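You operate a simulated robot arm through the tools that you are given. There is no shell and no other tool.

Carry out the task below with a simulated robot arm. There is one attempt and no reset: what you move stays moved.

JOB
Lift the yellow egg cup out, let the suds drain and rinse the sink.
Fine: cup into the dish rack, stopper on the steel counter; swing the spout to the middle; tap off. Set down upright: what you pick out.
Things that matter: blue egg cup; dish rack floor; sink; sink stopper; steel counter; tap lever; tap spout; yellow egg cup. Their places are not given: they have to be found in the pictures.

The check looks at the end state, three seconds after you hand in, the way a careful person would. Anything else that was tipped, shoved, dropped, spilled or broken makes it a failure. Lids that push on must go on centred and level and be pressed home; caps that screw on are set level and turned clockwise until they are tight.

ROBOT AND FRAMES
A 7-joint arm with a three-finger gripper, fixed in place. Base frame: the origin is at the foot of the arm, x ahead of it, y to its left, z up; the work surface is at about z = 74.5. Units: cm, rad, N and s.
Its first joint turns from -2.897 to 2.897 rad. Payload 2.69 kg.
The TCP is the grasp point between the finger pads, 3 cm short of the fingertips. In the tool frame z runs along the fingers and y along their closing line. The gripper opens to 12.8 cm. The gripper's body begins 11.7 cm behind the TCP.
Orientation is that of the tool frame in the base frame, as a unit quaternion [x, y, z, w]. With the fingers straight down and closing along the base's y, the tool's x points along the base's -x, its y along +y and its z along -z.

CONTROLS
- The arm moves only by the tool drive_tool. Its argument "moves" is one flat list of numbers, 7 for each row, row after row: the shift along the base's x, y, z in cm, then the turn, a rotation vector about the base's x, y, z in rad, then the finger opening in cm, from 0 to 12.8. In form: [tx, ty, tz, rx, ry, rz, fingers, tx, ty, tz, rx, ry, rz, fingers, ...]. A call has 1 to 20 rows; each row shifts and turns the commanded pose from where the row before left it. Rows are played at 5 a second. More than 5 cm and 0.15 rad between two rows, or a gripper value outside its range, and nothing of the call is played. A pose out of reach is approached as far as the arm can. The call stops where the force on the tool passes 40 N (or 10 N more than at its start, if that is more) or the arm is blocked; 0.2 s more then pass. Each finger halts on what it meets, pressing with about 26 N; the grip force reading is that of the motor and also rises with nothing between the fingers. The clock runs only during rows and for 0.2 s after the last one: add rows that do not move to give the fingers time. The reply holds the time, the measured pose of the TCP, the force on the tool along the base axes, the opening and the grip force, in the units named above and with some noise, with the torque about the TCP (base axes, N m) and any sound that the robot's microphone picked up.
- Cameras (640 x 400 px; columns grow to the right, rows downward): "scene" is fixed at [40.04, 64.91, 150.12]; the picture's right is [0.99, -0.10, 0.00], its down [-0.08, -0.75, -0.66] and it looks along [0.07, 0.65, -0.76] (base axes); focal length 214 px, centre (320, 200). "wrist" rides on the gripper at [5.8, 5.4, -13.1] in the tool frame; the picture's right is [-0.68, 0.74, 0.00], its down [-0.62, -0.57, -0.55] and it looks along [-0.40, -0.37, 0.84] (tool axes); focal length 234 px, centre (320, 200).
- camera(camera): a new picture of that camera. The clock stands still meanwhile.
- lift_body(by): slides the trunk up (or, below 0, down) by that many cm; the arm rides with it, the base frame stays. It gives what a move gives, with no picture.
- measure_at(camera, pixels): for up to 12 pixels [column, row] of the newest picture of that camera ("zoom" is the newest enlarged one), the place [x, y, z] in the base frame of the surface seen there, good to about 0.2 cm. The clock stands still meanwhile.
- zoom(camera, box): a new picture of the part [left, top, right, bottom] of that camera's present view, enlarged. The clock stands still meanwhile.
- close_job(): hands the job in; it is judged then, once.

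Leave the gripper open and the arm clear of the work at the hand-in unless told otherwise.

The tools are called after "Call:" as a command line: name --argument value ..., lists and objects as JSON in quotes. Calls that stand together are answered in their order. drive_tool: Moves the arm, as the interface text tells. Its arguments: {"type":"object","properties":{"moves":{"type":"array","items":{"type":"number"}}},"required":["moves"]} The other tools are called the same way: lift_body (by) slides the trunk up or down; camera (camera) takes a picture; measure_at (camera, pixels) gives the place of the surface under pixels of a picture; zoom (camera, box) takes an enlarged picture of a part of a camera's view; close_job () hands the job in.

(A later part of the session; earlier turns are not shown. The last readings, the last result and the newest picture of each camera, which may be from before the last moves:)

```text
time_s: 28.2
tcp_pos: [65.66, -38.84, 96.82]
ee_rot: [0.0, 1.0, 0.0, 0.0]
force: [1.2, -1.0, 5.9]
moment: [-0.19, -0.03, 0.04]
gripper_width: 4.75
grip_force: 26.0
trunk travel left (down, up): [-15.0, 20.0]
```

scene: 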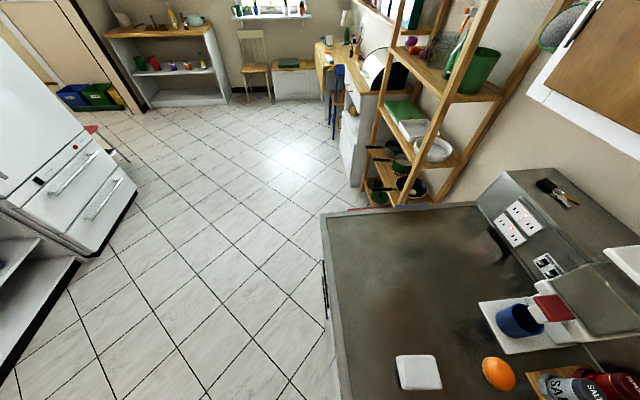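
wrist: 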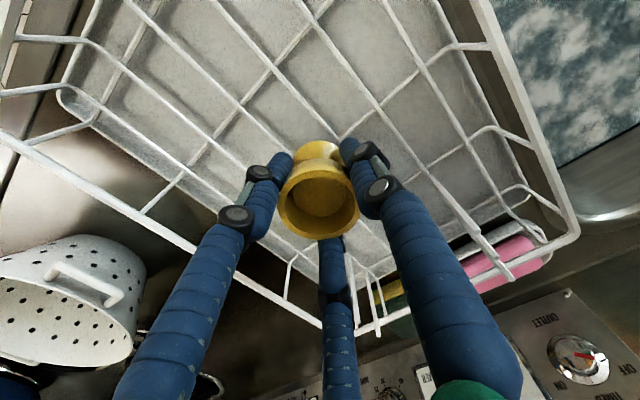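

Contact at z≈97 as expected (≈6 N). I ease up slightly and release the fingers gently.

Call:
drive_tool --moves '[0, 0, 0.12, 0, 0, 0, 3.4, 0, 0, 0, 0, 0, 0, 4.6, 0, 0, 0, 0, 0, 0, 5.2, 0, 0, 0, 0, 0, 0, 6.2, 0, 0, 0, 0, 0, 0, 7.5, 0, 0, 0, 0, 0, 0, 7.5]'

Call:
camera --camera "wrist"

Call:
zoom --camera "wrist" --box '[220, 90, 420, 240]'

```text
time_s: 29.6
tcp_pos: [65.67, -38.96, 96.93]
ee_rot: [0.0, 1.0, 0.0, 0.0]
force: [-0.1, 1.0, 0.5]
moment: [0.02, 0.01, -0.01]
gripper_width: 7.51
grip_force: 0.1
trunk travel left (down, up): [-15.0, 20.0]
```

```text
taken
```

wrist: 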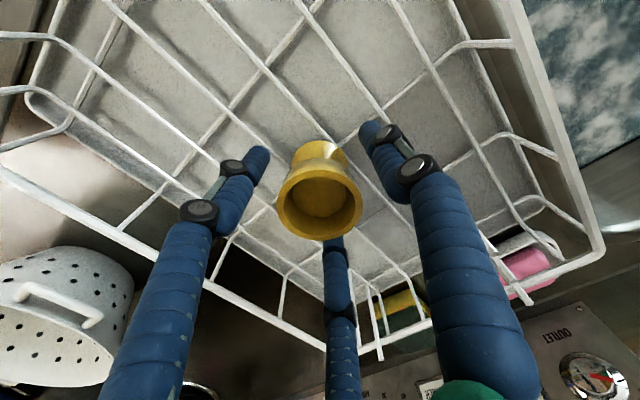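

```text
2.67 times, centred on (320, 165) of wrist
```

zoom: 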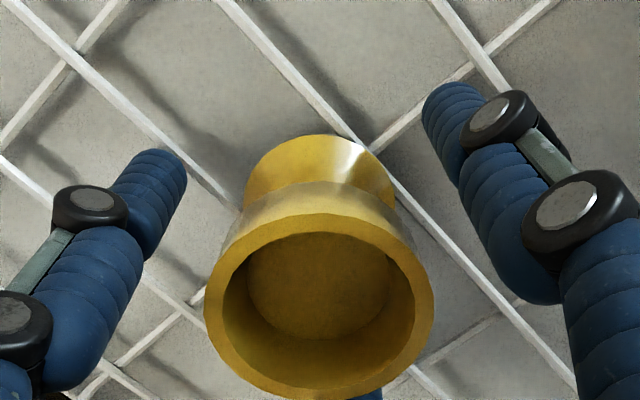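

The cup stands on the wires. I check whether its rim is level.

Call:
measure_at --camera "zoom" --pixels '[[212, 310], [427, 310], [318, 392], [318, 222], [260, 185], [370, 165], [310, 140]]'

```text
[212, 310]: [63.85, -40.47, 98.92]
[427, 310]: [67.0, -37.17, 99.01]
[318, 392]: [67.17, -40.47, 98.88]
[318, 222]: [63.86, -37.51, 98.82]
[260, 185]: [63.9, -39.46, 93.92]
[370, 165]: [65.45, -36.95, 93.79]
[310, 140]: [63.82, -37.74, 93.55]
```

The rim is level (98.8–99.0). I withdraw straight up and go back over the sink to search for the stopper.

Call:
drive_tool --moves '[0, 0, 2, 0, 0, 0, 7.5, 0, 0, 3, 0, 0, 0, 7.5, 0, 0, 4, 0, 0, 0, 7.5, 0, 0, 4.5, 0, 0, 0, 7.5, 0, 0, 4.5, 0, 0, 0, 7.5, 0, 0, 4.5, 0, 0, 0, 7.5, 0, 0, 4.5, 0, 0, 0, 0]'

Call:
drive_tool --moves '[0, 4.5, 0, 0, 0, 0, 0, 0, 4.5, 0, 0, 0, 0, 0, 0, 4.5, 0, 0, 0, 0, 0, 0, 4.5, 0, 0, 0, 0, 0, 0, 4.5, 0, 0, 0, 0, 0, 0, 4.5, 0, 0, 0, 0, 0, 0, 4.5, 0, 0, 0, 0, 0, 0, 4.5, 0, 0, 0, 0, 0, 0, 4.5, 0, 0, 0, 0, 0, 0.5, 2, -3.5, 0, 0, 0, 0, 0.5, 0, -3.5, 0, 0, 0, 0, 0.5, 0, -3.5, 0, 0, 0, 0]'

Call:
camera --camera "wrist"

Call:
zoom --camera "wrist" --box '[200, 0, 480, 175]'

```text
time_s: 31.2
tcp_pos: [65.84, -38.62, 124.13]
ee_rot: [0.0, 1.0, 0.0, 0.0]
force: [-0.4, -0.5, -0.1]
moment: [-0.01, 0.02, -0.01]
gripper_width: 0.22
grip_force: 21.8
trunk travel left (down, up): [-15.0, 20.0]
```

```text
time_s: 33.8
tcp_pos: [66.98, 3.48, 113.21]
ee_rot: [0.0, 1.0, 0.0, 0.0]
force: [-0.6, -0.3, 0.2]
moment: [0.03, -0.01, -0.01]
gripper_width: 0.21
grip_force: 26.2
trunk travel left (down, up): [-15.0, 20.0]
```

```text
taken
```

wrist: 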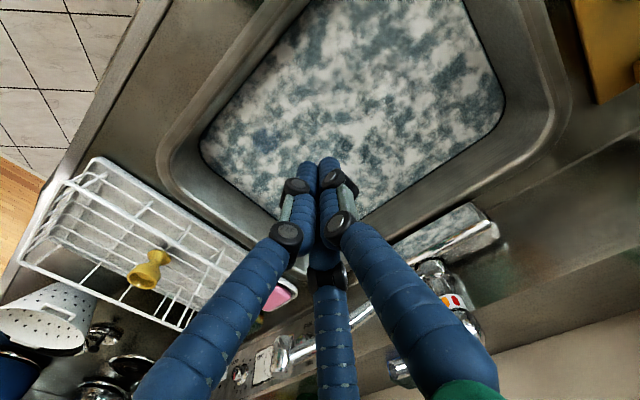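

```text
2.29 times, centred on (340, 88) of wrist
```

zoom: 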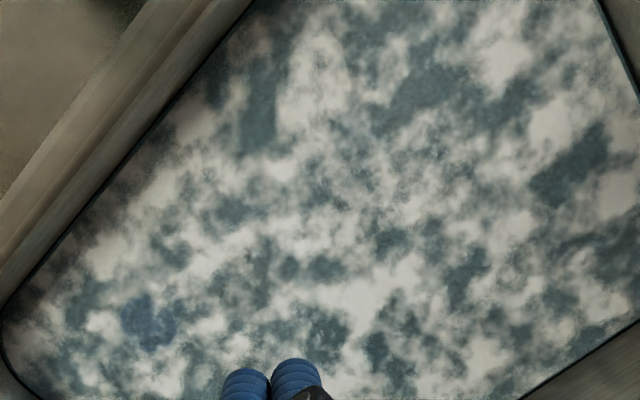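

The cup is visible standing in the rack. I bring the camera closer above the sink's middle to see beneath the foam.

Call:
drive_tool --moves '[2.0, -0.8, -4, 0, 0, 0, 0, 2.0, -0.8, -4, 0, 0, 0, 0, 2.0, -0.8, -4, 0, 0, 0, 0, 2.0, -0.8, -4, 0, 0, 0, 0, 2.0, -0.8, -4, 0, 0, 0, 0, 0, 0, -3, 0, 0, 0, 0, 0, 0, -2, 0, 0, 0, 0]'

Call:
camera --camera "wrist"

Call:
zoom --camera "wrist" --box '[200, 0, 480, 175]'

Call:
zoom --camera "wrist" --box '[240, 60, 400, 160]'

```text
time_s: 35.4
tcp_pos: [77.22, -0.53, 88.69]
ee_rot: [-0.001, 1.0, 0.0, 0.0]
force: [0.3, -0.4, 0.5]
moment: [0.01, 0.02, 0.01]
gripper_width: 0.23
grip_force: 25.9
trunk travel left (down, up): [-15.0, 20.0]
```

```text
taken
```

wrist: 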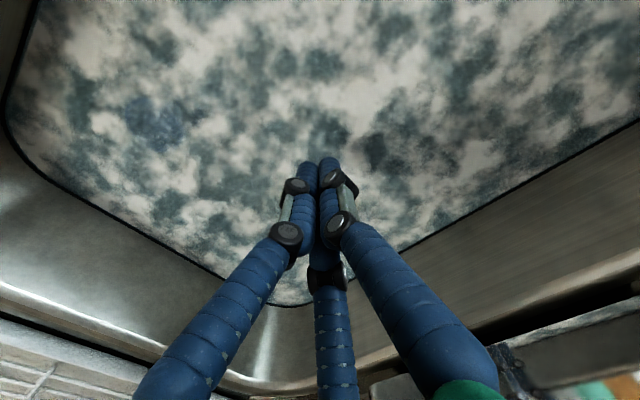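

```text
2.29 times, centred on (340, 88) of wrist
```

zoom: 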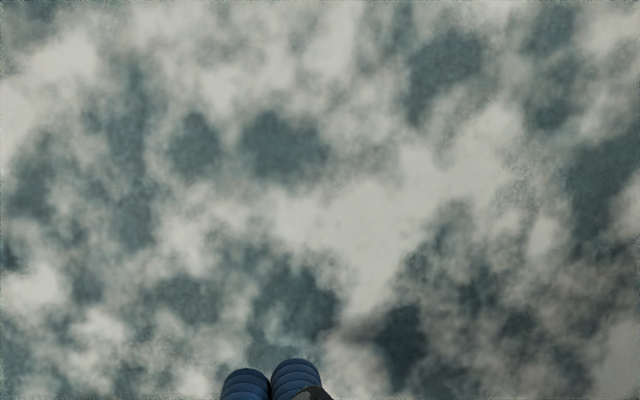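

```text
4.00 times, centred on (320, 110) of wrist
```

zoom: 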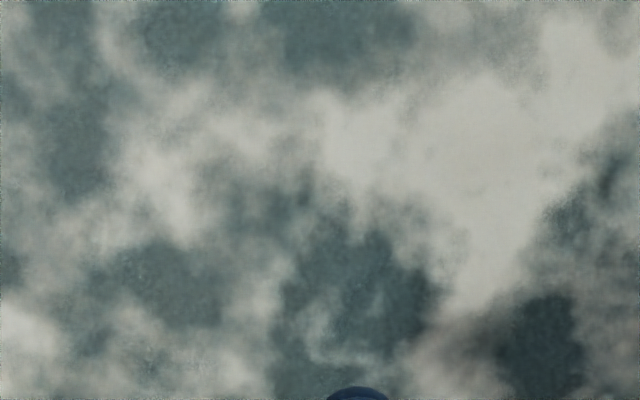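

Nothing clear at the centre yet; the fingertips hide part near (77,1). I shift 9 cm to +y so that spot appears left of the fingers.

Call:
drive_tool --moves '[0, 4.5, 0, 0, 0, 0, 0, 0, 4.5, 0, 0, 0, 0, 0, 0, 0, 0, 0, 0, 0, 0]'

Call:
camera --camera "wrist"

Call:
zoom --camera "wrist" --box '[120, 60, 300, 240]'

Call:
zoom --camera "wrist" --box '[340, 0, 620, 175]'

```text
time_s: 36.2
tcp_pos: [77.33, 8.48, 88.61]
ee_rot: [-0.001, 1.0, -0.001, 0.0]
force: [0.5, 1.3, 0.2]
moment: [-0.08, 0.04, 0.01]
gripper_width: 0.23
grip_force: 26.1
trunk travel left (down, up): [-15.0, 20.0]
```

```text
taken
```

wrist: 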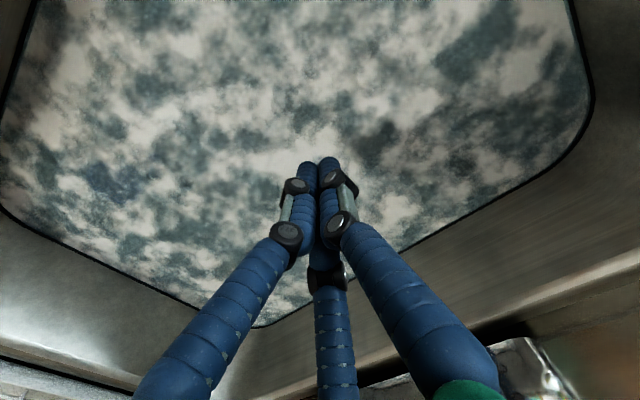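

```text
2.22 times, centred on (210, 150) of wrist
```

zoom: 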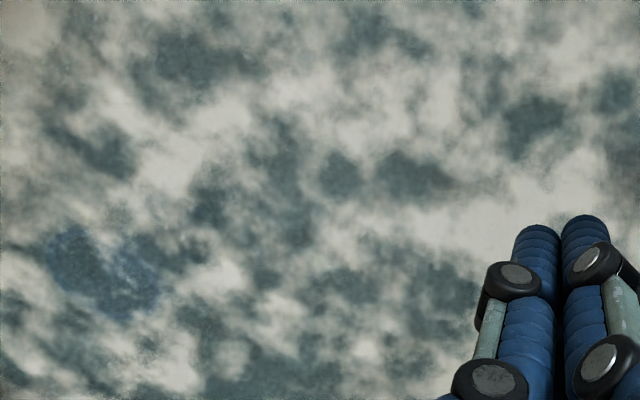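

```text
2.29 times, centred on (480, 88) of wrist
```

zoom: 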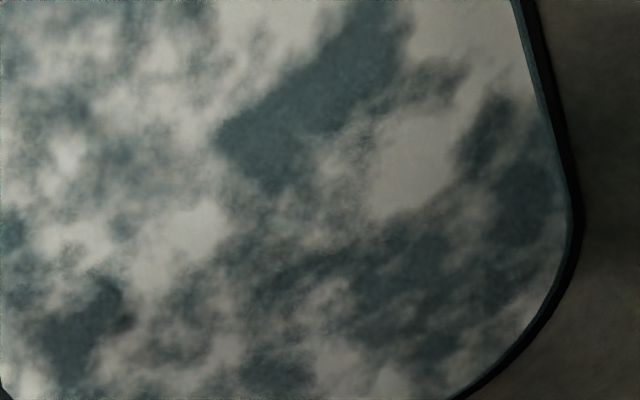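

I zoom into the spot around (262,188), which is about (76.5,1).

Call:
zoom --camera "wrist" --box '[200, 145, 290, 220]'

Call:
zoom --camera "wrist" --box '[160, 170, 260, 300]'

Call:
zoom --camera "wrist" --box '[200, 80, 320, 170]'

Call:
zoom --camera "wrist" --box '[340, 100, 460, 190]'

```text
5.33 times, centred on (245, 182) of wrist
```

zoom: 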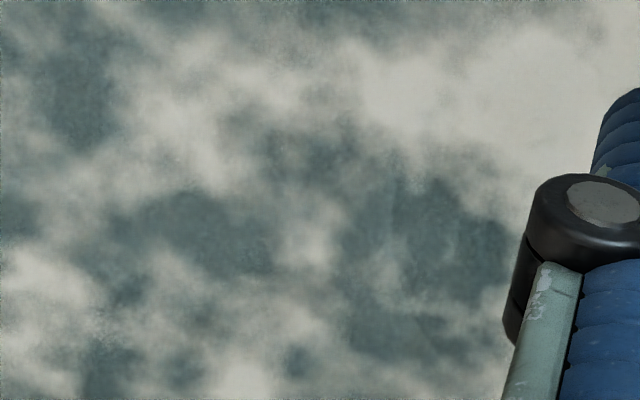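

```text
3.08 times, centred on (210, 235) of wrist
```

zoom: 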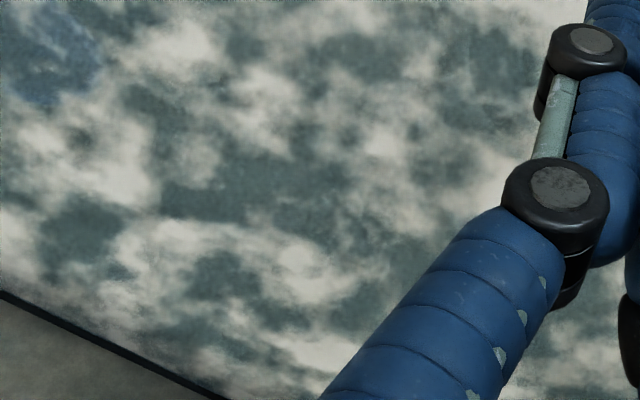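

```text
4.44 times, centred on (260, 125) of wrist
```

zoom: 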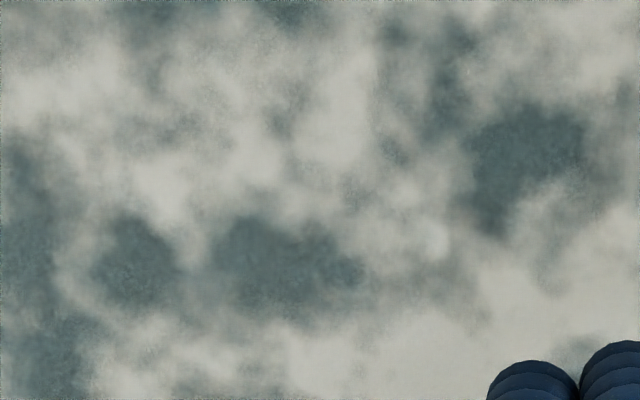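

```text
4.44 times, centred on (400, 145) of wrist
```

zoom: 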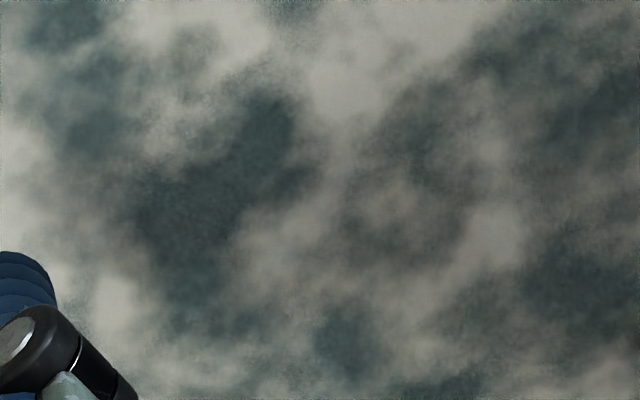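

There is a slightly darker, bluer blob with faint arcs near (76.5,1). I view it from another side: TCP to about (71,-6,88), staying above the foam and clear of the spout and blue cup.

Call:
drive_tool --moves '[-1.6, -3.6, -0.1, 0, 0, 0, 0, -1.6, -3.6, -0.1, 0, 0, 0, 0, -1.6, -3.6, -0.1, 0, 0, 0, 0, -1.6, -3.6, -0.1, 0, 0, 0, 0, 0, 0, 0, 0, 0, 0, 0]'

Call:
camera --camera "wrist"

Call:
zoom --camera "wrist" --box '[360, 90, 490, 190]'

Call:
zoom --camera "wrist" --box '[350, 20, 590, 180]'

```text
time_s: 37.4
tcp_pos: [70.7, -5.81, 88.26]
ee_rot: [0.0, 1.0, 0.001, 0.0]
force: [0.0, -0.8, 0.6]
moment: [0.04, -0.02, 0.01]
gripper_width: 0.2
grip_force: 25.8
trunk travel left (down, up): [-15.0, 20.0]
```

```text
taken
```

wrist: 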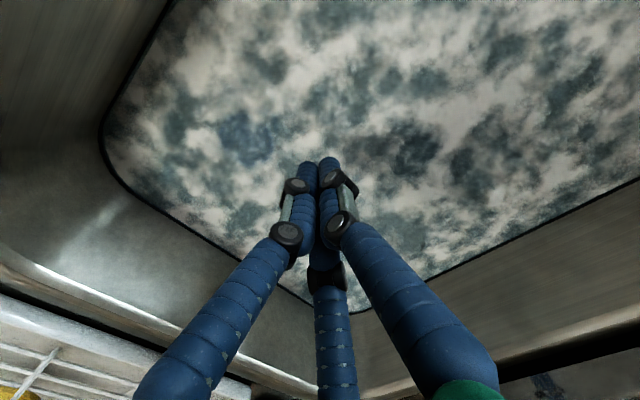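

```text
4.00 times, centred on (425, 140) of wrist
```

zoom: 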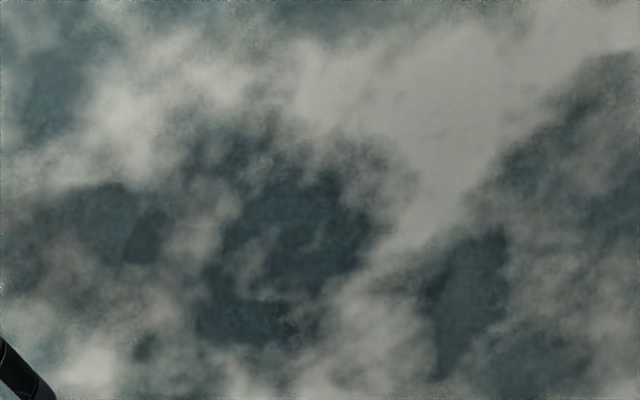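

```text
2.50 times, centred on (470, 100) of wrist
```

zoom: 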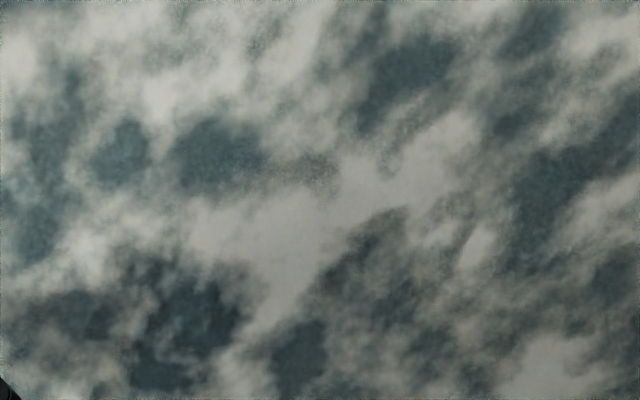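

Still only foam texture. I raise a bit to avoid the hand's shadow and go through the foam in enlarged tiles.

Call:
drive_tool --moves '[1.6, 1.8, 3.5, 0, 0, 0, 0, 1.6, 1.8, 3.5, 0, 0, 0, 0, 1.6, 1.8, 3.5, 0, 0, 0, 0, 1.6, 1.8, 3.5, 0, 0, 0, 0, 0, 0, 0, 0, 0, 0, 0]'

Call:
camera --camera "wrist"

Call:
zoom --camera "wrist" --box '[270, 90, 390, 165]'

Call:
zoom --camera "wrist" --box '[180, 100, 300, 175]'

Call:
zoom --camera "wrist" --box '[330, 90, 450, 165]'

Call:
zoom --camera "wrist" --box '[260, 30, 380, 105]'

Call:
zoom --camera "wrist" --box '[380, 40, 500, 115]'

Call:
zoom --camera "wrist" --box '[190, 150, 310, 250]'

```text
time_s: 38.6
tcp_pos: [76.94, 1.49, 101.94]
ee_rot: [0.0, 1.0, 0.0, 0.0]
force: [0.8, 0.7, 0.6]
moment: [-0.03, -0.01, -0.01]
gripper_width: 0.2
grip_force: 26.2
trunk travel left (down, up): [-15.0, 20.0]
```

```text
taken
```

wrist: 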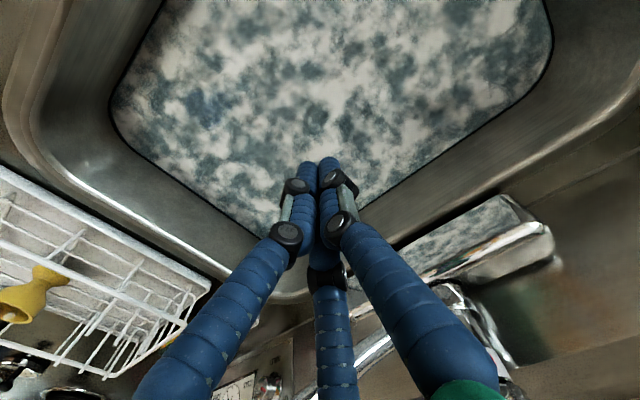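

```text
5.33 times, centred on (330, 128) of wrist
```

zoom: 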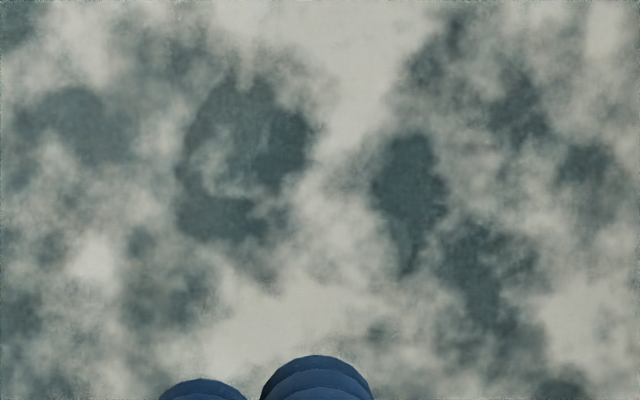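

```text
5.33 times, centred on (240, 138) of wrist
```

zoom: 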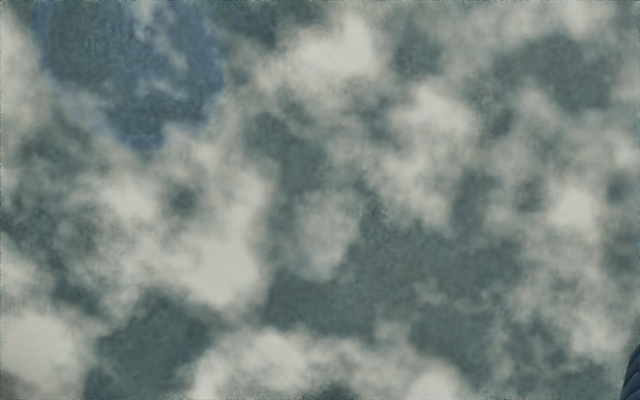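

```text
5.33 times, centred on (390, 128) of wrist
```

zoom: 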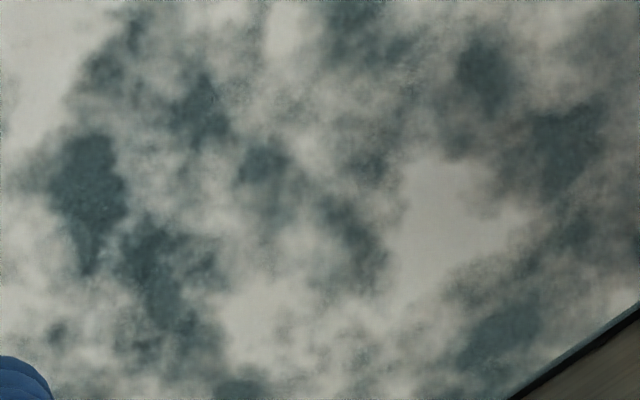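

```text
5.33 times, centred on (320, 68) of wrist
```

zoom: 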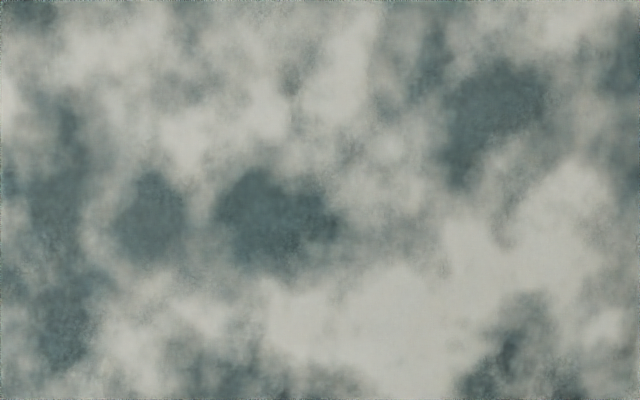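

```text
5.33 times, centred on (440, 78) of wrist
```

zoom: 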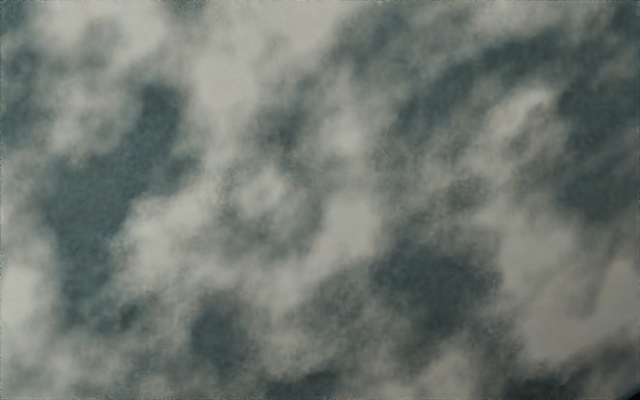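

```text
4.00 times, centred on (250, 200) of wrist
```

zoom: 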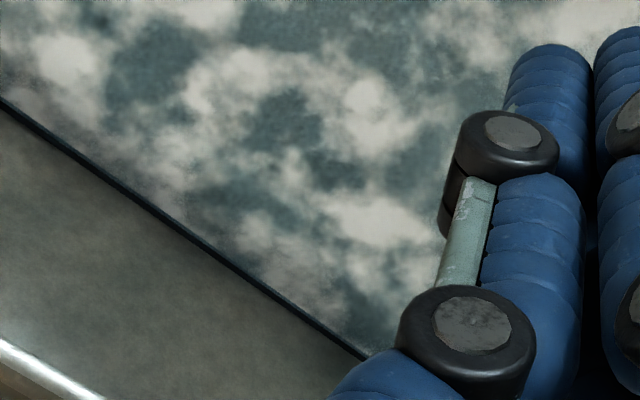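

Only foam texture is discernible; the sink floor should be at z≈74.5 (from the cup's resting height). I will feel for the stopper with closed fingers, starting at the sink's middle (75.1, 3.0), approaching to tips just above the expected floor zone.

Call:
drive_tool --moves '[-0.9, 0.75, -4, 0, 0, 0, 0, -0.9, 0.75, -4, 0, 0, 0, 0, 0, 0, -4, 0, 0, 0, 0, 0, 0, -4, 0, 0, 0, 0, 0, 0, -2, 0, 0, 0, 0, 0, 0, 0, 0, 0, 0, 0]'

Call:
drive_tool --moves '[0, 0, -0.4, 0, 0, 0, 0, 0, 0, -0.4, 0, 0, 0, 0, 0, 0, -0.4, 0, 0, 0, 0, 0, 0, -0.4, 0, 0, 0, 0, 0, 0, 0, 0, 0, 0, 0]'

```text
time_s: 40.0
tcp_pos: [75.23, 2.77, 83.94]
ee_rot: [0.0, 1.0, 0.0, 0.0]
force: [1.2, 0.6, -0.1]
moment: [0.01, 0.03, -0.02]
gripper_width: 0.2
grip_force: 26.1
trunk travel left (down, up): [-15.0, 20.0]
```

```text
time_s: 41.2
tcp_pos: [75.22, 2.88, 82.41]
ee_rot: [0.0, 1.0, -0.001, -0.001]
force: [0.3, 0.4, -0.6]
moment: [0.0, 0.02, 0.02]
gripper_width: 0.19
grip_force: 26.4
trunk travel left (down, up): [-15.0, 20.0]
```

No contact (tips at ≈79.4). I continue downward in small guarded steps.

Call:
drive_tool --moves '[0, 0, -0.4, 0, 0, 0, 0, 0, 0, -0.4, 0, 0, 0, 0, 0, 0, -0.4, 0, 0, 0, 0, 0, 0, 0, 0, 0, 0, 0]'

Call:
drive_tool --moves '[0, 0, -0.4, 0, 0, 0, 0, 0, 0, -0.4, 0, 0, 0, 0, 0, 0, 0, 0, 0, 0, 0]'

Call:
drive_tool --moves '[0, 0, -0.4, 0, 0, 0, 0, 0, 0, -0.4, 0, 0, 0, 0, 0, 0, 0, 0, 0, 0, 0]'

Call:
drive_tool --moves '[0, 0, -0.4, 0, 0, 0, 0, 0, 0, -0.4, 0, 0, 0, 0, 0, 0, 0, 0, 0, 0, 0]'

```text
time_s: 42.2
tcp_pos: [75.53, 2.78, 81.23]
ee_rot: [0.0, 1.0, 0.0, 0.0]
force: [-0.9, -0.1, 0.0]
moment: [-0.01, 0.01, -0.01]
gripper_width: 0.2
grip_force: 25.7
trunk travel left (down, up): [-15.0, 20.0]
```

```text
time_s: 43.0
tcp_pos: [75.33, 2.94, 80.47]
ee_rot: [0.0, 1.0, 0.0, 0.0]
force: [-0.6, -0.3, -0.6]
moment: [0.02, 0.02, -0.01]
gripper_width: 0.22
grip_force: 26.2
trunk travel left (down, up): [-15.0, 20.0]
```

```text
time_s: 43.8
tcp_pos: [75.33, 2.96, 79.7]
ee_rot: [0.0, 1.0, 0.0, 0.0]
force: [0.6, -0.4, -0.5]
moment: [-0.01, 0.05, -0.01]
gripper_width: 0.19
grip_force: 25.7
trunk travel left (down, up): [-15.0, 20.0]
```

```text
time_s: 44.6
tcp_pos: [75.5, 2.94, 79.0]
ee_rot: [0.0, 1.0, 0.0, 0.0]
force: [-0.9, 0.7, 0.0]
moment: [-0.01, 0.02, 0.02]
gripper_width: 0.22
grip_force: 26.0
trunk travel left (down, up): [-15.0, 20.0]
```

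Call:
drive_tool --moves '[0, 0, -0.3, 0, 0, 0, 0, 0, 0, -0.3, 0, 0, 0, 0, 0, 0, 0, 0, 0, 0, 0]'

Call:
drive_tool --moves '[0, 0, -0.3, 0, 0, 0, 0, 0, 0, -0.3, 0, 0, 0, 0, 0, 0, 0, 0, 0, 0, 0]'

Call:
drive_tool --moves '[0, 0, -0.3, 0, 0, 0, 0, 0, 0, -0.2, 0, 0, 0, 0, 0, 0, 0, 0, 0, 0, 0]'

```text
time_s: 45.4
tcp_pos: [75.43, 2.85, 78.38]
ee_rot: [0.001, 1.0, 0.0, 0.0]
force: [1.3, -1.1, 0.0]
moment: [0.01, -0.03, -0.04]
gripper_width: 0.23
grip_force: 25.9
trunk travel left (down, up): [-15.0, 20.0]
```

```text
time_s: 46.2
tcp_pos: [75.25, 2.83, 77.7]
ee_rot: [0.0, 1.0, 0.0, 0.0]
force: [-0.1, 0.1, 0.8]
moment: [-0.02, -0.01, 0.02]
gripper_width: 0.25
grip_force: 26.5
trunk travel left (down, up): [-15.0, 20.0]
```

```text
time_s: 47.0
tcp_pos: [75.3, 2.85, 77.23]
ee_rot: [-0.001, 1.0, 0.0, 0.0]
force: [0.3, -0.2, 0.4]
moment: [0.02, -0.01, -0.03]
gripper_width: 0.22
grip_force: 26.2
trunk travel left (down, up): [-15.0, 20.0]
```

Call:
drive_tool --moves '[0, 0, -0.25, 0, 0, 0, 0, 0, 0, 0, 0, 0, 0, 0]'

Call:
drive_tool --moves '[0, 0, -0.25, 0, 0, 0, 0, 0, 0, 0, 0, 0, 0, 0]'

Call:
drive_tool --moves '[0, 0, -0.25, 0, 0, 0, 0, 0, 0, 0, 0, 0, 0, 0]'

```text
time_s: 47.6
tcp_pos: [75.36, 2.76, 77.07]
ee_rot: [0.0, 1.0, 0.001, 0.002]
force: [-9.9, -5.5, 29.1]
moment: [-0.19, 0.39, 0.05]
gripper_width: 0.21
grip_force: 31.4
trunk travel left (down, up): [-15.0, 20.0]
```

```text
time_s: 48.0
tcp_pos: [75.45, 2.94, 77.19]
ee_rot: [0.0, 1.0, 0.0, 0.001]
force: [-15.4, -2.4, 25.0]
moment: [-0.05, 0.5, 0.0]
gripper_width: 0.2
grip_force: 31.5
trunk travel left (down, up): [-15.0, 20.0]
stopped in row 1: the force on the tool passed its limit at 46 N (the readings are from after the stop); the commanded pose is now the measured one
```

```text
time_s: 48.3
tcp_pos: [75.37, 2.72, 77.2]
ee_rot: [0.0, 1.0, 0.0, 0.001]
force: [-14.9, -1.4, 21.8]
moment: [-0.07, 0.39, -0.06]
gripper_width: 0.22
grip_force: 31.3
trunk travel left (down, up): [-15.0, 20.0]
stopped in row 1: the force on the tool passed its limit at 43 N (the readings are from after the stop); the commanded pose is now the measured one
```

The tips touched the floor at about z=74.2 at (75.3,2.85) — no stopper on top there, though the sideways force hints the floor dips towards −x. I raise off it and look at the region nearer −x from close above.

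Call:
drive_tool --moves '[0, 0, 1, 0, 0, 0, 0, 0, 0, 3, 0, 0, 0, 0, 0, 0, 4, 0, 0, 0, 0, 0, 0, 4, 0, 0, 0, 0, -2, -1.5, 2, 0, 0, 0, 0, -2, -1.5, 0, 0, 0, 0, 0, 0, 0, 0, 0, 0, 0, 0]'

Call:
camera --camera "wrist"

Call:
zoom --camera "wrist" --box '[300, 20, 460, 120]'

Call:
zoom --camera "wrist" --box '[200, 60, 360, 160]'

Call:
zoom --camera "wrist" --box '[330, 80, 490, 180]'

```text
time_s: 49.9
tcp_pos: [71.74, -0.17, 90.68]
ee_rot: [0.0, 1.0, 0.0, 0.001]
force: [-0.2, -0.2, 0.0]
moment: [0.06, 0.02, -0.05]
gripper_width: 0.21
grip_force: 31.6
trunk travel left (down, up): [-15.0, 20.0]
```

```text
taken
```

wrist: 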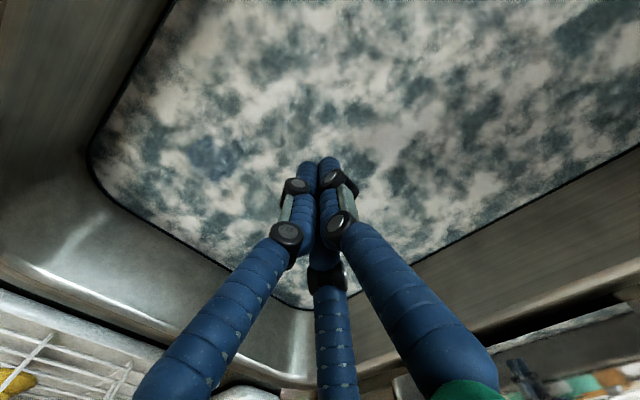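

```text
4.00 times, centred on (380, 70) of wrist
```

zoom: 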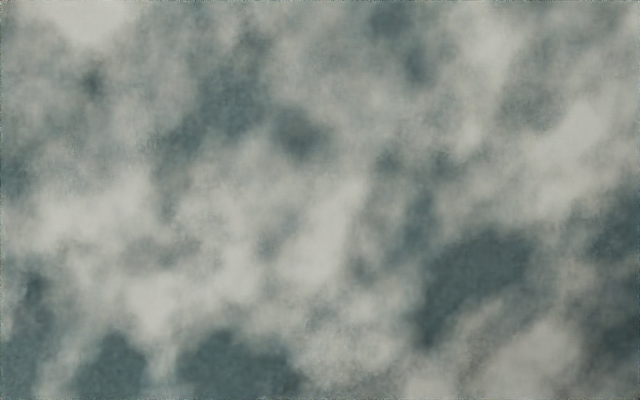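

```text
4.00 times, centred on (280, 110) of wrist
```

zoom: 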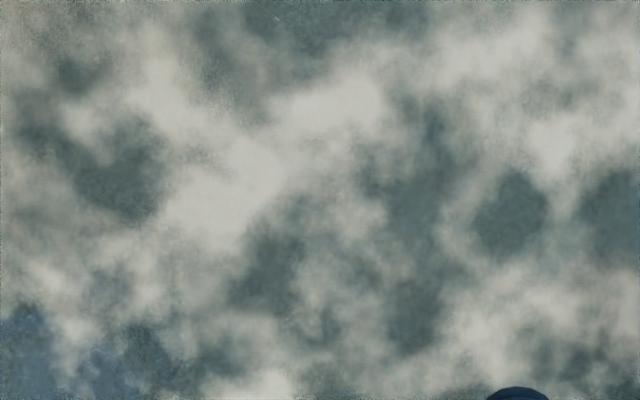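

```text
4.00 times, centred on (410, 130) of wrist
```

zoom: 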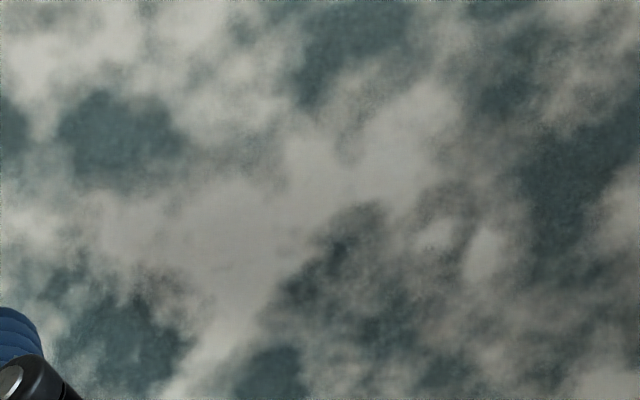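

I can't identify it visually, so I feel around further. Next probe: (78.3, 2.85). First move above it.

Call:
drive_tool --moves '[2.2, 1.0, -2, 0, 0, 0, 0, 2.2, 1.0, -2, 0, 0, 0, 0, 2.2, 1.0, -2.2, 0, 0, 0, 0, 0, 0, 0, 0, 0, 0, 0]'

Call:
drive_tool --moves '[0, 0, -0.5, 0, 0, 0, 0, 0, 0, -0.5, 0, 0, 0, 0, 0, 0, -0.5, 0, 0, 0, 0, 0, 0, -0.5, 0, 0, 0, 0, 0, 0, -0.5, 0, 0, 0, 0, 0, 0, -0.4, 0, 0, 0, 0, 0, 0, -0.4, 0, 0, 0, 0, 0, 0, -0.4, 0, 0, 0, 0, 0, 0, -0.4, 0, 0, 0, 0, 0, 0, -0.3, 0, 0, 0, 0, 0, 0, -0.3, 0, 0, 0, 0, 0, 0, -0.3, 0, 0, 0, 0, 0, 0, -0.3, 0, 0, 0, 0, 0, 0, -0.3, 0, 0, 0, 0, 0, 0, -0.3, 0, 0, 0, 0, 0, 0, -0.3, 0, 0, 0, 0, 0, 0, -0.3, 0, 0, 0, 0, 0, 0, -0.3, 0, 0, 0, 0]'

```text
time_s: 50.9
tcp_pos: [78.28, 3.15, 84.34]
ee_rot: [-0.001, 1.0, 0.0, 0.0]
force: [0.5, -0.1, -0.5]
moment: [-0.01, 0.03, -0.04]
gripper_width: 0.19
grip_force: 31.3
trunk travel left (down, up): [-15.0, 20.0]
```

```text
time_s: 54.7
tcp_pos: [78.09, 2.84, 78.19]
ee_rot: [0.001, 1.0, 0.0, 0.0]
force: [0.1, 0.3, -0.3]
moment: [0.02, 0.01, -0.04]
gripper_width: 0.19
grip_force: 31.3
trunk travel left (down, up): [-15.0, 20.0]
```

No contact to tips ≈75.2. I continue in fine steps.

Call:
drive_tool --moves '[0, 0, -0.2, 0, 0, 0, 0, 0, 0, -0.2, 0, 0, 0, 0, 0, 0, -0.2, 0, 0, 0, 0, 0, 0, 0, 0, 0, 0, 0]'

```text
time_s: 55.7
tcp_pos: [78.17, 2.86, 77.55]
ee_rot: [0.0, 1.0, 0.0, 0.002]
force: [-0.4, -0.9, 0.3]
moment: [-0.03, 0.04, 0.01]
gripper_width: 0.19
grip_force: 31.3
trunk travel left (down, up): [-15.0, 20.0]
```

Call:
drive_tool --moves '[0, 0, -0.2, 0, 0, 0, 0, 0, 0, -0.15, 0, 0, 0, 0, 0, 0, 0, 0, 0, 0, 0]'

```text
time_s: 56.5
tcp_pos: [78.06, 2.84, 77.13]
ee_rot: [0.0, 1.0, 0.001, 0.001]
force: [-4.1, -5.0, 12.4]
moment: [-0.23, 0.26, 0.04]
gripper_width: 0.19
grip_force: 30.7
trunk travel left (down, up): [-15.0, 20.0]
```

Floor again at the same height (TCP ≈77.15), so no stopper at (78.1,2.85). Next I probe the suspicious dark blob at (76.5, 1.1), raising first to clear anything.

Call:
drive_tool --moves '[0, 0, 1, 0, 0, 0, 0, 0, 0, 3, 0, 0, 0, 0, 0, 0, 3, 0, 0, 0, 0, -1.6, -1.75, 0, 0, 0, 0, 0, 0, 0, 0, 0, 0, 0, 0]'

Call:
drive_tool --moves '[0, 0, -0.4, 0, 0, 0, 0, 0, 0, -0.4, 0, 0, 0, 0, 0, 0, -0.4, 0, 0, 0, 0, 0, 0, -0.4, 0, 0, 0, 0, 0, 0, -0.4, 0, 0, 0, 0, 0, 0, -0.3, 0, 0, 0, 0, 0, 0, -0.3, 0, 0, 0, 0, 0, 0, -0.3, 0, 0, 0, 0, 0, 0, -0.3, 0, 0, 0, 0, 0, 0, -0.3, 0, 0, 0, 0, 0, 0, -0.3, 0, 0, 0, 0, 0, 0, -0.3, 0, 0, 0, 0, 0, 0, -0.3, 0, 0, 0, 0, 0, 0, -0.3, 0, 0, 0, 0, 0, 0, -0.3, 0, 0, 0, 0, 0, 0, -0.3, 0, 0, 0, 0, 0, 0, -0.3, 0, 0, 0, 0, 0, 0, -0.3, 0, 0, 0, 0]'

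```text
time_s: 57.7
tcp_pos: [76.46, 1.08, 84.08]
ee_rot: [0.0, 1.0, 0.0, 0.0]
force: [-0.4, -0.7, -0.5]
moment: [0.03, -0.01, 0.0]
gripper_width: 0.19
grip_force: 31.7
trunk travel left (down, up): [-15.0, 20.0]
```

```text
time_s: 61.5
tcp_pos: [76.55, 1.05, 78.0]
ee_rot: [-0.001, 1.0, 0.0, 0.0]
force: [0.6, 0.3, -0.2]
moment: [-0.03, 0.0, 0.0]
gripper_width: 0.23
grip_force: 31.7
trunk travel left (down, up): [-15.0, 20.0]
```

Nothing there either. I raise up and scan the rear half of the sink (towards the tap) from close above with strong zoom, where I have not looked closely.

Call:
drive_tool --moves '[0, 0, 2, 0, 0, 0, 0, 0, 0, 4, 0, 0, 0, 0, 0, 0, 4, 0, 0, 0, 0, 0.5, 1, 4, 0, 0, 0, 0, 2, 1, 4, 0, 0, 0, 0, 2.5, 1.5, 3.5, 0, 0, 0, 0, 2.5, 1.5, 2, 0, 0, 0, 0, 0, 0, 0, 0, 0, 0, 0]'

Call:
camera --camera "wrist"

Call:
zoom --camera "wrist" --box '[280, 100, 380, 162]'

Call:
zoom --camera "wrist" --box '[210, 100, 310, 162]'

Call:
zoom --camera "wrist" --box '[360, 60, 460, 122]'

Call:
zoom --camera "wrist" --box '[280, 50, 380, 112]'

Call:
zoom --camera "wrist" --box '[200, 150, 300, 212]'

```text
time_s: 63.3
tcp_pos: [84.07, 6.09, 101.54]
ee_rot: [0.0, 1.0, 0.0, 0.001]
force: [0.3, 0.7, -0.4]
moment: [0.0, 0.02, -0.03]
gripper_width: 0.21
grip_force: 31.0
trunk travel left (down, up): [-15.0, 20.0]
```

```text
taken
```

wrist: 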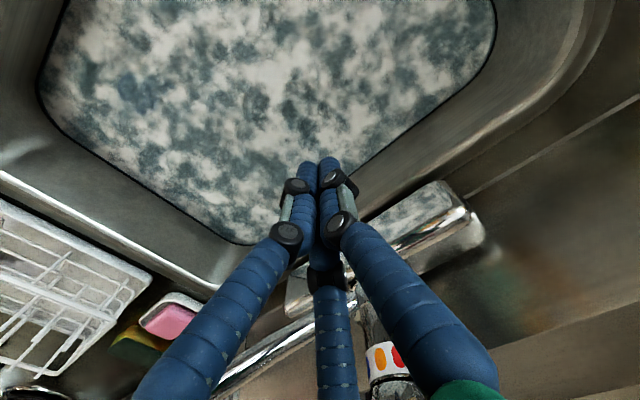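

```text
6.40 times, centred on (330, 131) of wrist
```

zoom: 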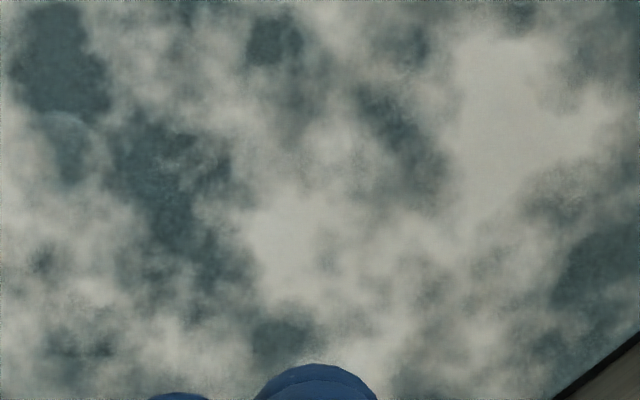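

```text
6.40 times, centred on (260, 131) of wrist
```

zoom: 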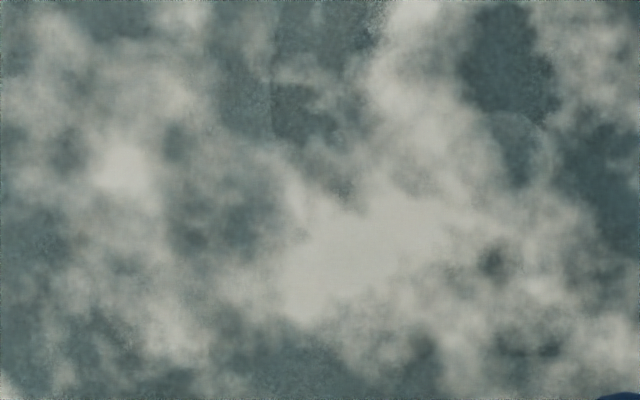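

```text
6.40 times, centred on (410, 91) of wrist
```

zoom: 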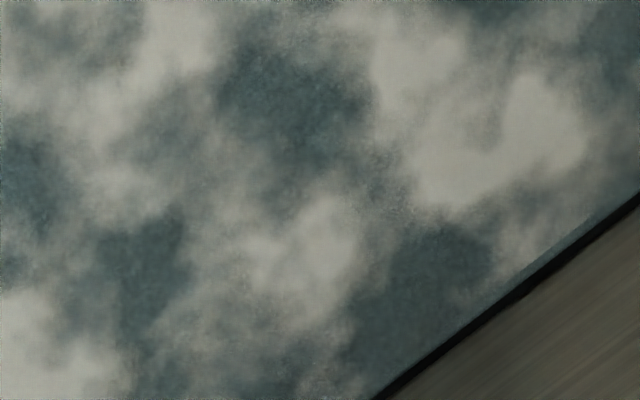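

```text
6.40 times, centred on (330, 81) of wrist
```

zoom: 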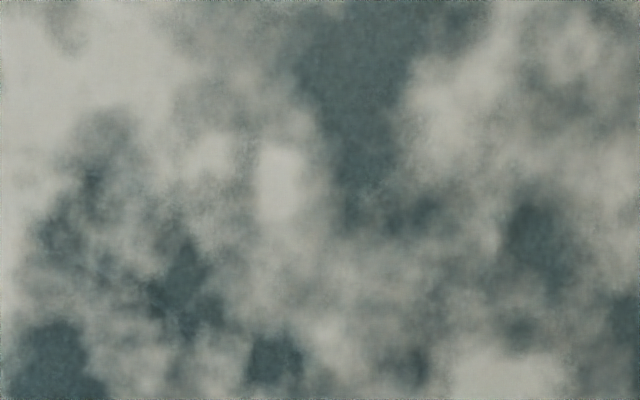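

```text
6.40 times, centred on (250, 181) of wrist
```

zoom: 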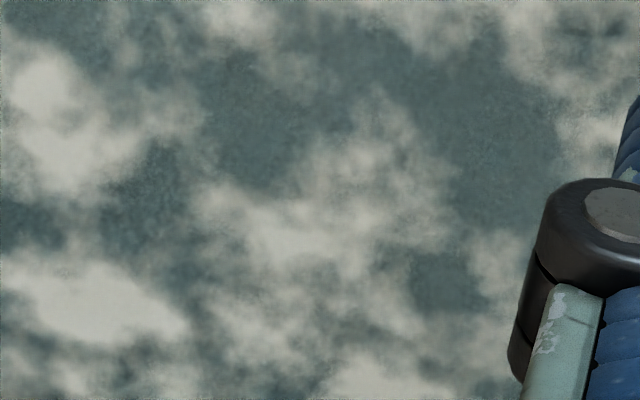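

I notice a faint sharp circular arc near wrist pixel (290,122) and a sharp edge near (253,115). I zoom in hard on those.

Call:
zoom --camera "wrist" --box '[260, 100, 324, 140]'

Call:
zoom --camera "wrist" --box '[225, 90, 289, 130]'

Call:
zoom --camera "wrist" --box '[230, 85, 330, 150]'

```text
10.00 times, centred on (292, 120) of wrist
```

zoom: 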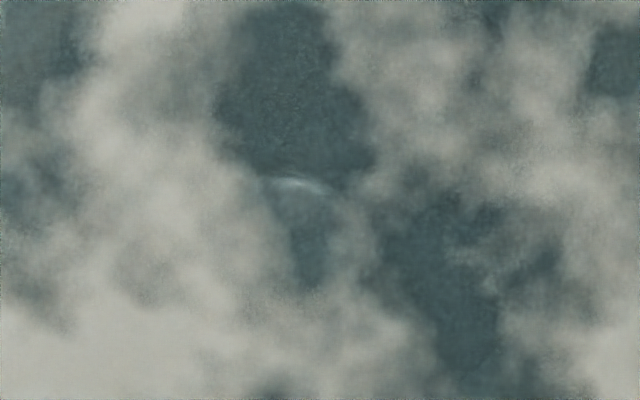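

```text
10.00 times, centred on (257, 110) of wrist
```

zoom: 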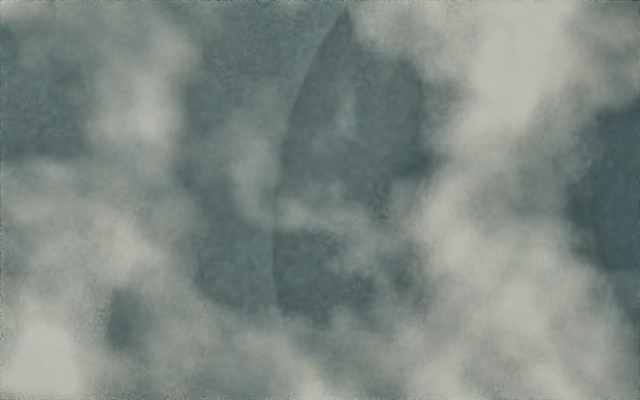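

```text
6.15 times, centred on (280, 118) of wrist
```

zoom: 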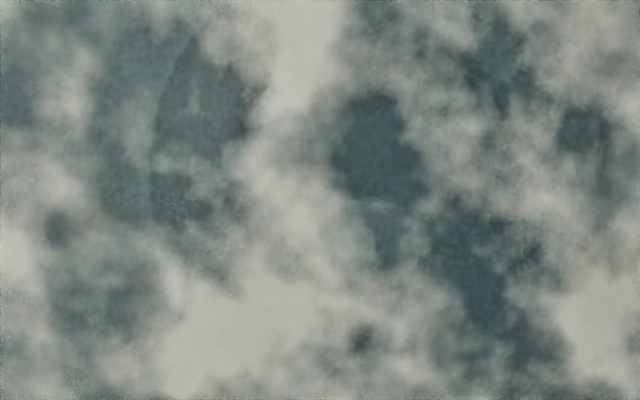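

Now it shows: a large dark disc (left edge x≈252, right edge ≈327 px) with a small highlighted round knob at its centre near wrist pixel (290,121) → about (82.2, 1.0) on the sink floor. I go lower for a closer look.

Call:
drive_tool --moves '[0, 0, -3, 0, 0, 0, 0, 0, 0, -4, 0, 0, 0, 0, 0, 0, -4, 0, 0, 0, 0, 0, 0, -2, 0, 0, 0, 0, 0, 0, 0, 0, 0, 0, 0]'

Call:
camera --camera "wrist"

Call:
zoom --camera "wrist" --box '[200, 85, 340, 172]'

Call:
zoom --camera "wrist" --box '[230, 115, 310, 165]'

```text
time_s: 64.5
tcp_pos: [84.13, 5.97, 88.46]
ee_rot: [0.001, 1.0, 0.0, 0.001]
force: [0.7, -0.1, -0.2]
moment: [0.01, 0.0, -0.04]
gripper_width: 0.21
grip_force: 31.9
trunk travel left (down, up): [-15.0, 20.0]
```

```text
taken
```

wrist: 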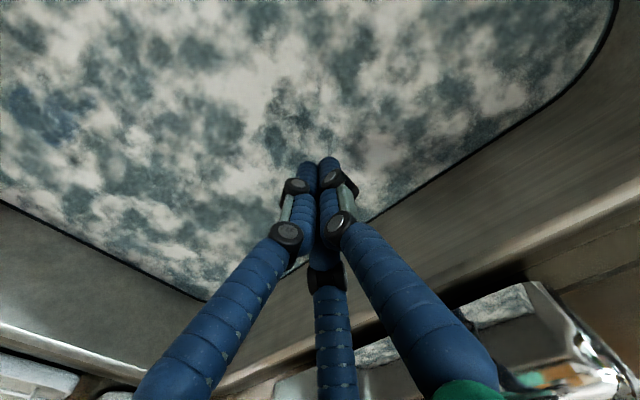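

```text
4.57 times, centred on (270, 128) of wrist
```

zoom: 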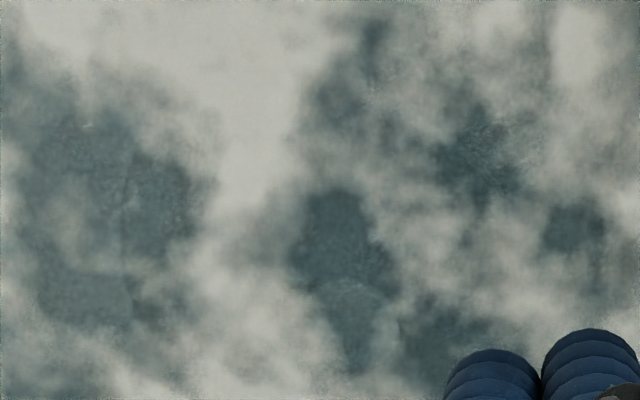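

```text
8.00 times, centred on (270, 140) of wrist
```

zoom: 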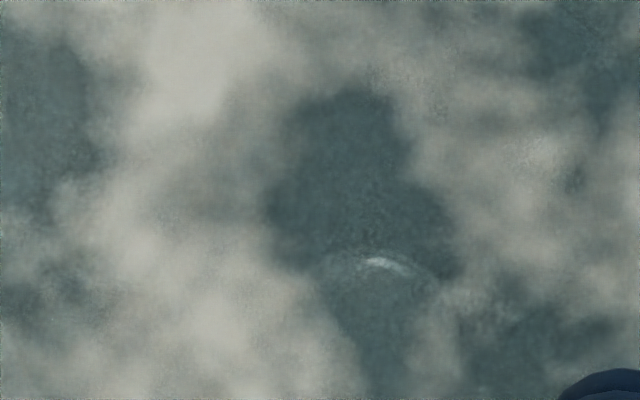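

The disc and knob agree: knob ≈(82.9, 0.6), disc radius ≈6–7 cm on the floor. The spout is close by there, so I turn the gripper by −45° about z (closing line parallel to the spout) to keep clear, moving to (78,2) to view it again.

Call:
drive_tool --moves '[-1, -0.67, 0, 0, 0, -0.131, 0, -1, -0.67, 0, 0, 0, -0.131, 0, -1, -0.67, 0, 0, 0, -0.131, 0, -1, -0.67, 0, 0, 0, -0.131, 0, -1, -0.67, 0, 0, 0, -0.131, 0, -1, -0.67, 0, 0, 0, -0.131, 0, 0, 0, 0, 0, 0, 0, 0]'

Call:
camera --camera "wrist"

Call:
zoom --camera "wrist" --box '[310, 100, 430, 175]'

Call:
zoom --camera "wrist" --box '[330, 120, 410, 170]'

```text
time_s: 66.1
tcp_pos: [77.89, 2.07, 88.7]
ee_rot: [0.383, 0.924, -0.001, 0.002]
force: [-0.1, -0.1, 0.6]
moment: [0.01, -0.03, 0.05]
gripper_width: 0.21
grip_force: 31.0
trunk travel left (down, up): [-15.0, 20.0]
```

```text
taken
```

wrist: 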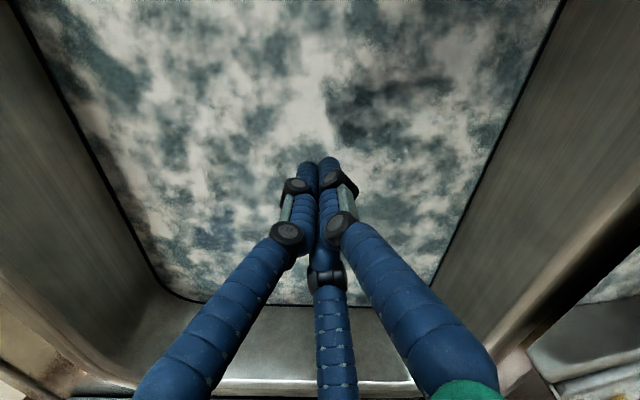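

```text
5.33 times, centred on (370, 138) of wrist
```

zoom: 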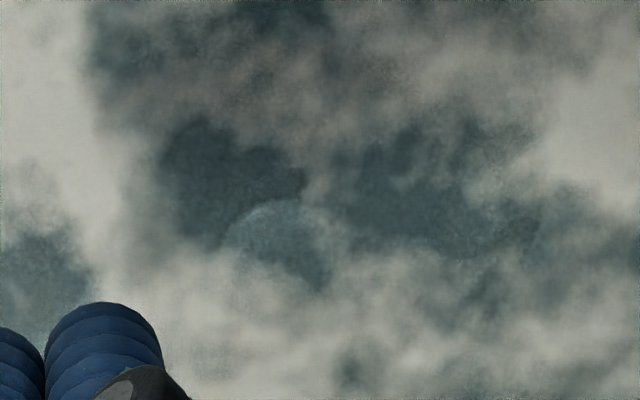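

```text
8.00 times, centred on (370, 145) of wrist
```

zoom: 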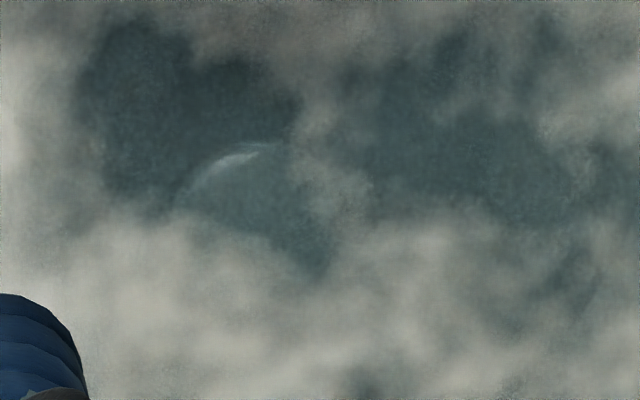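

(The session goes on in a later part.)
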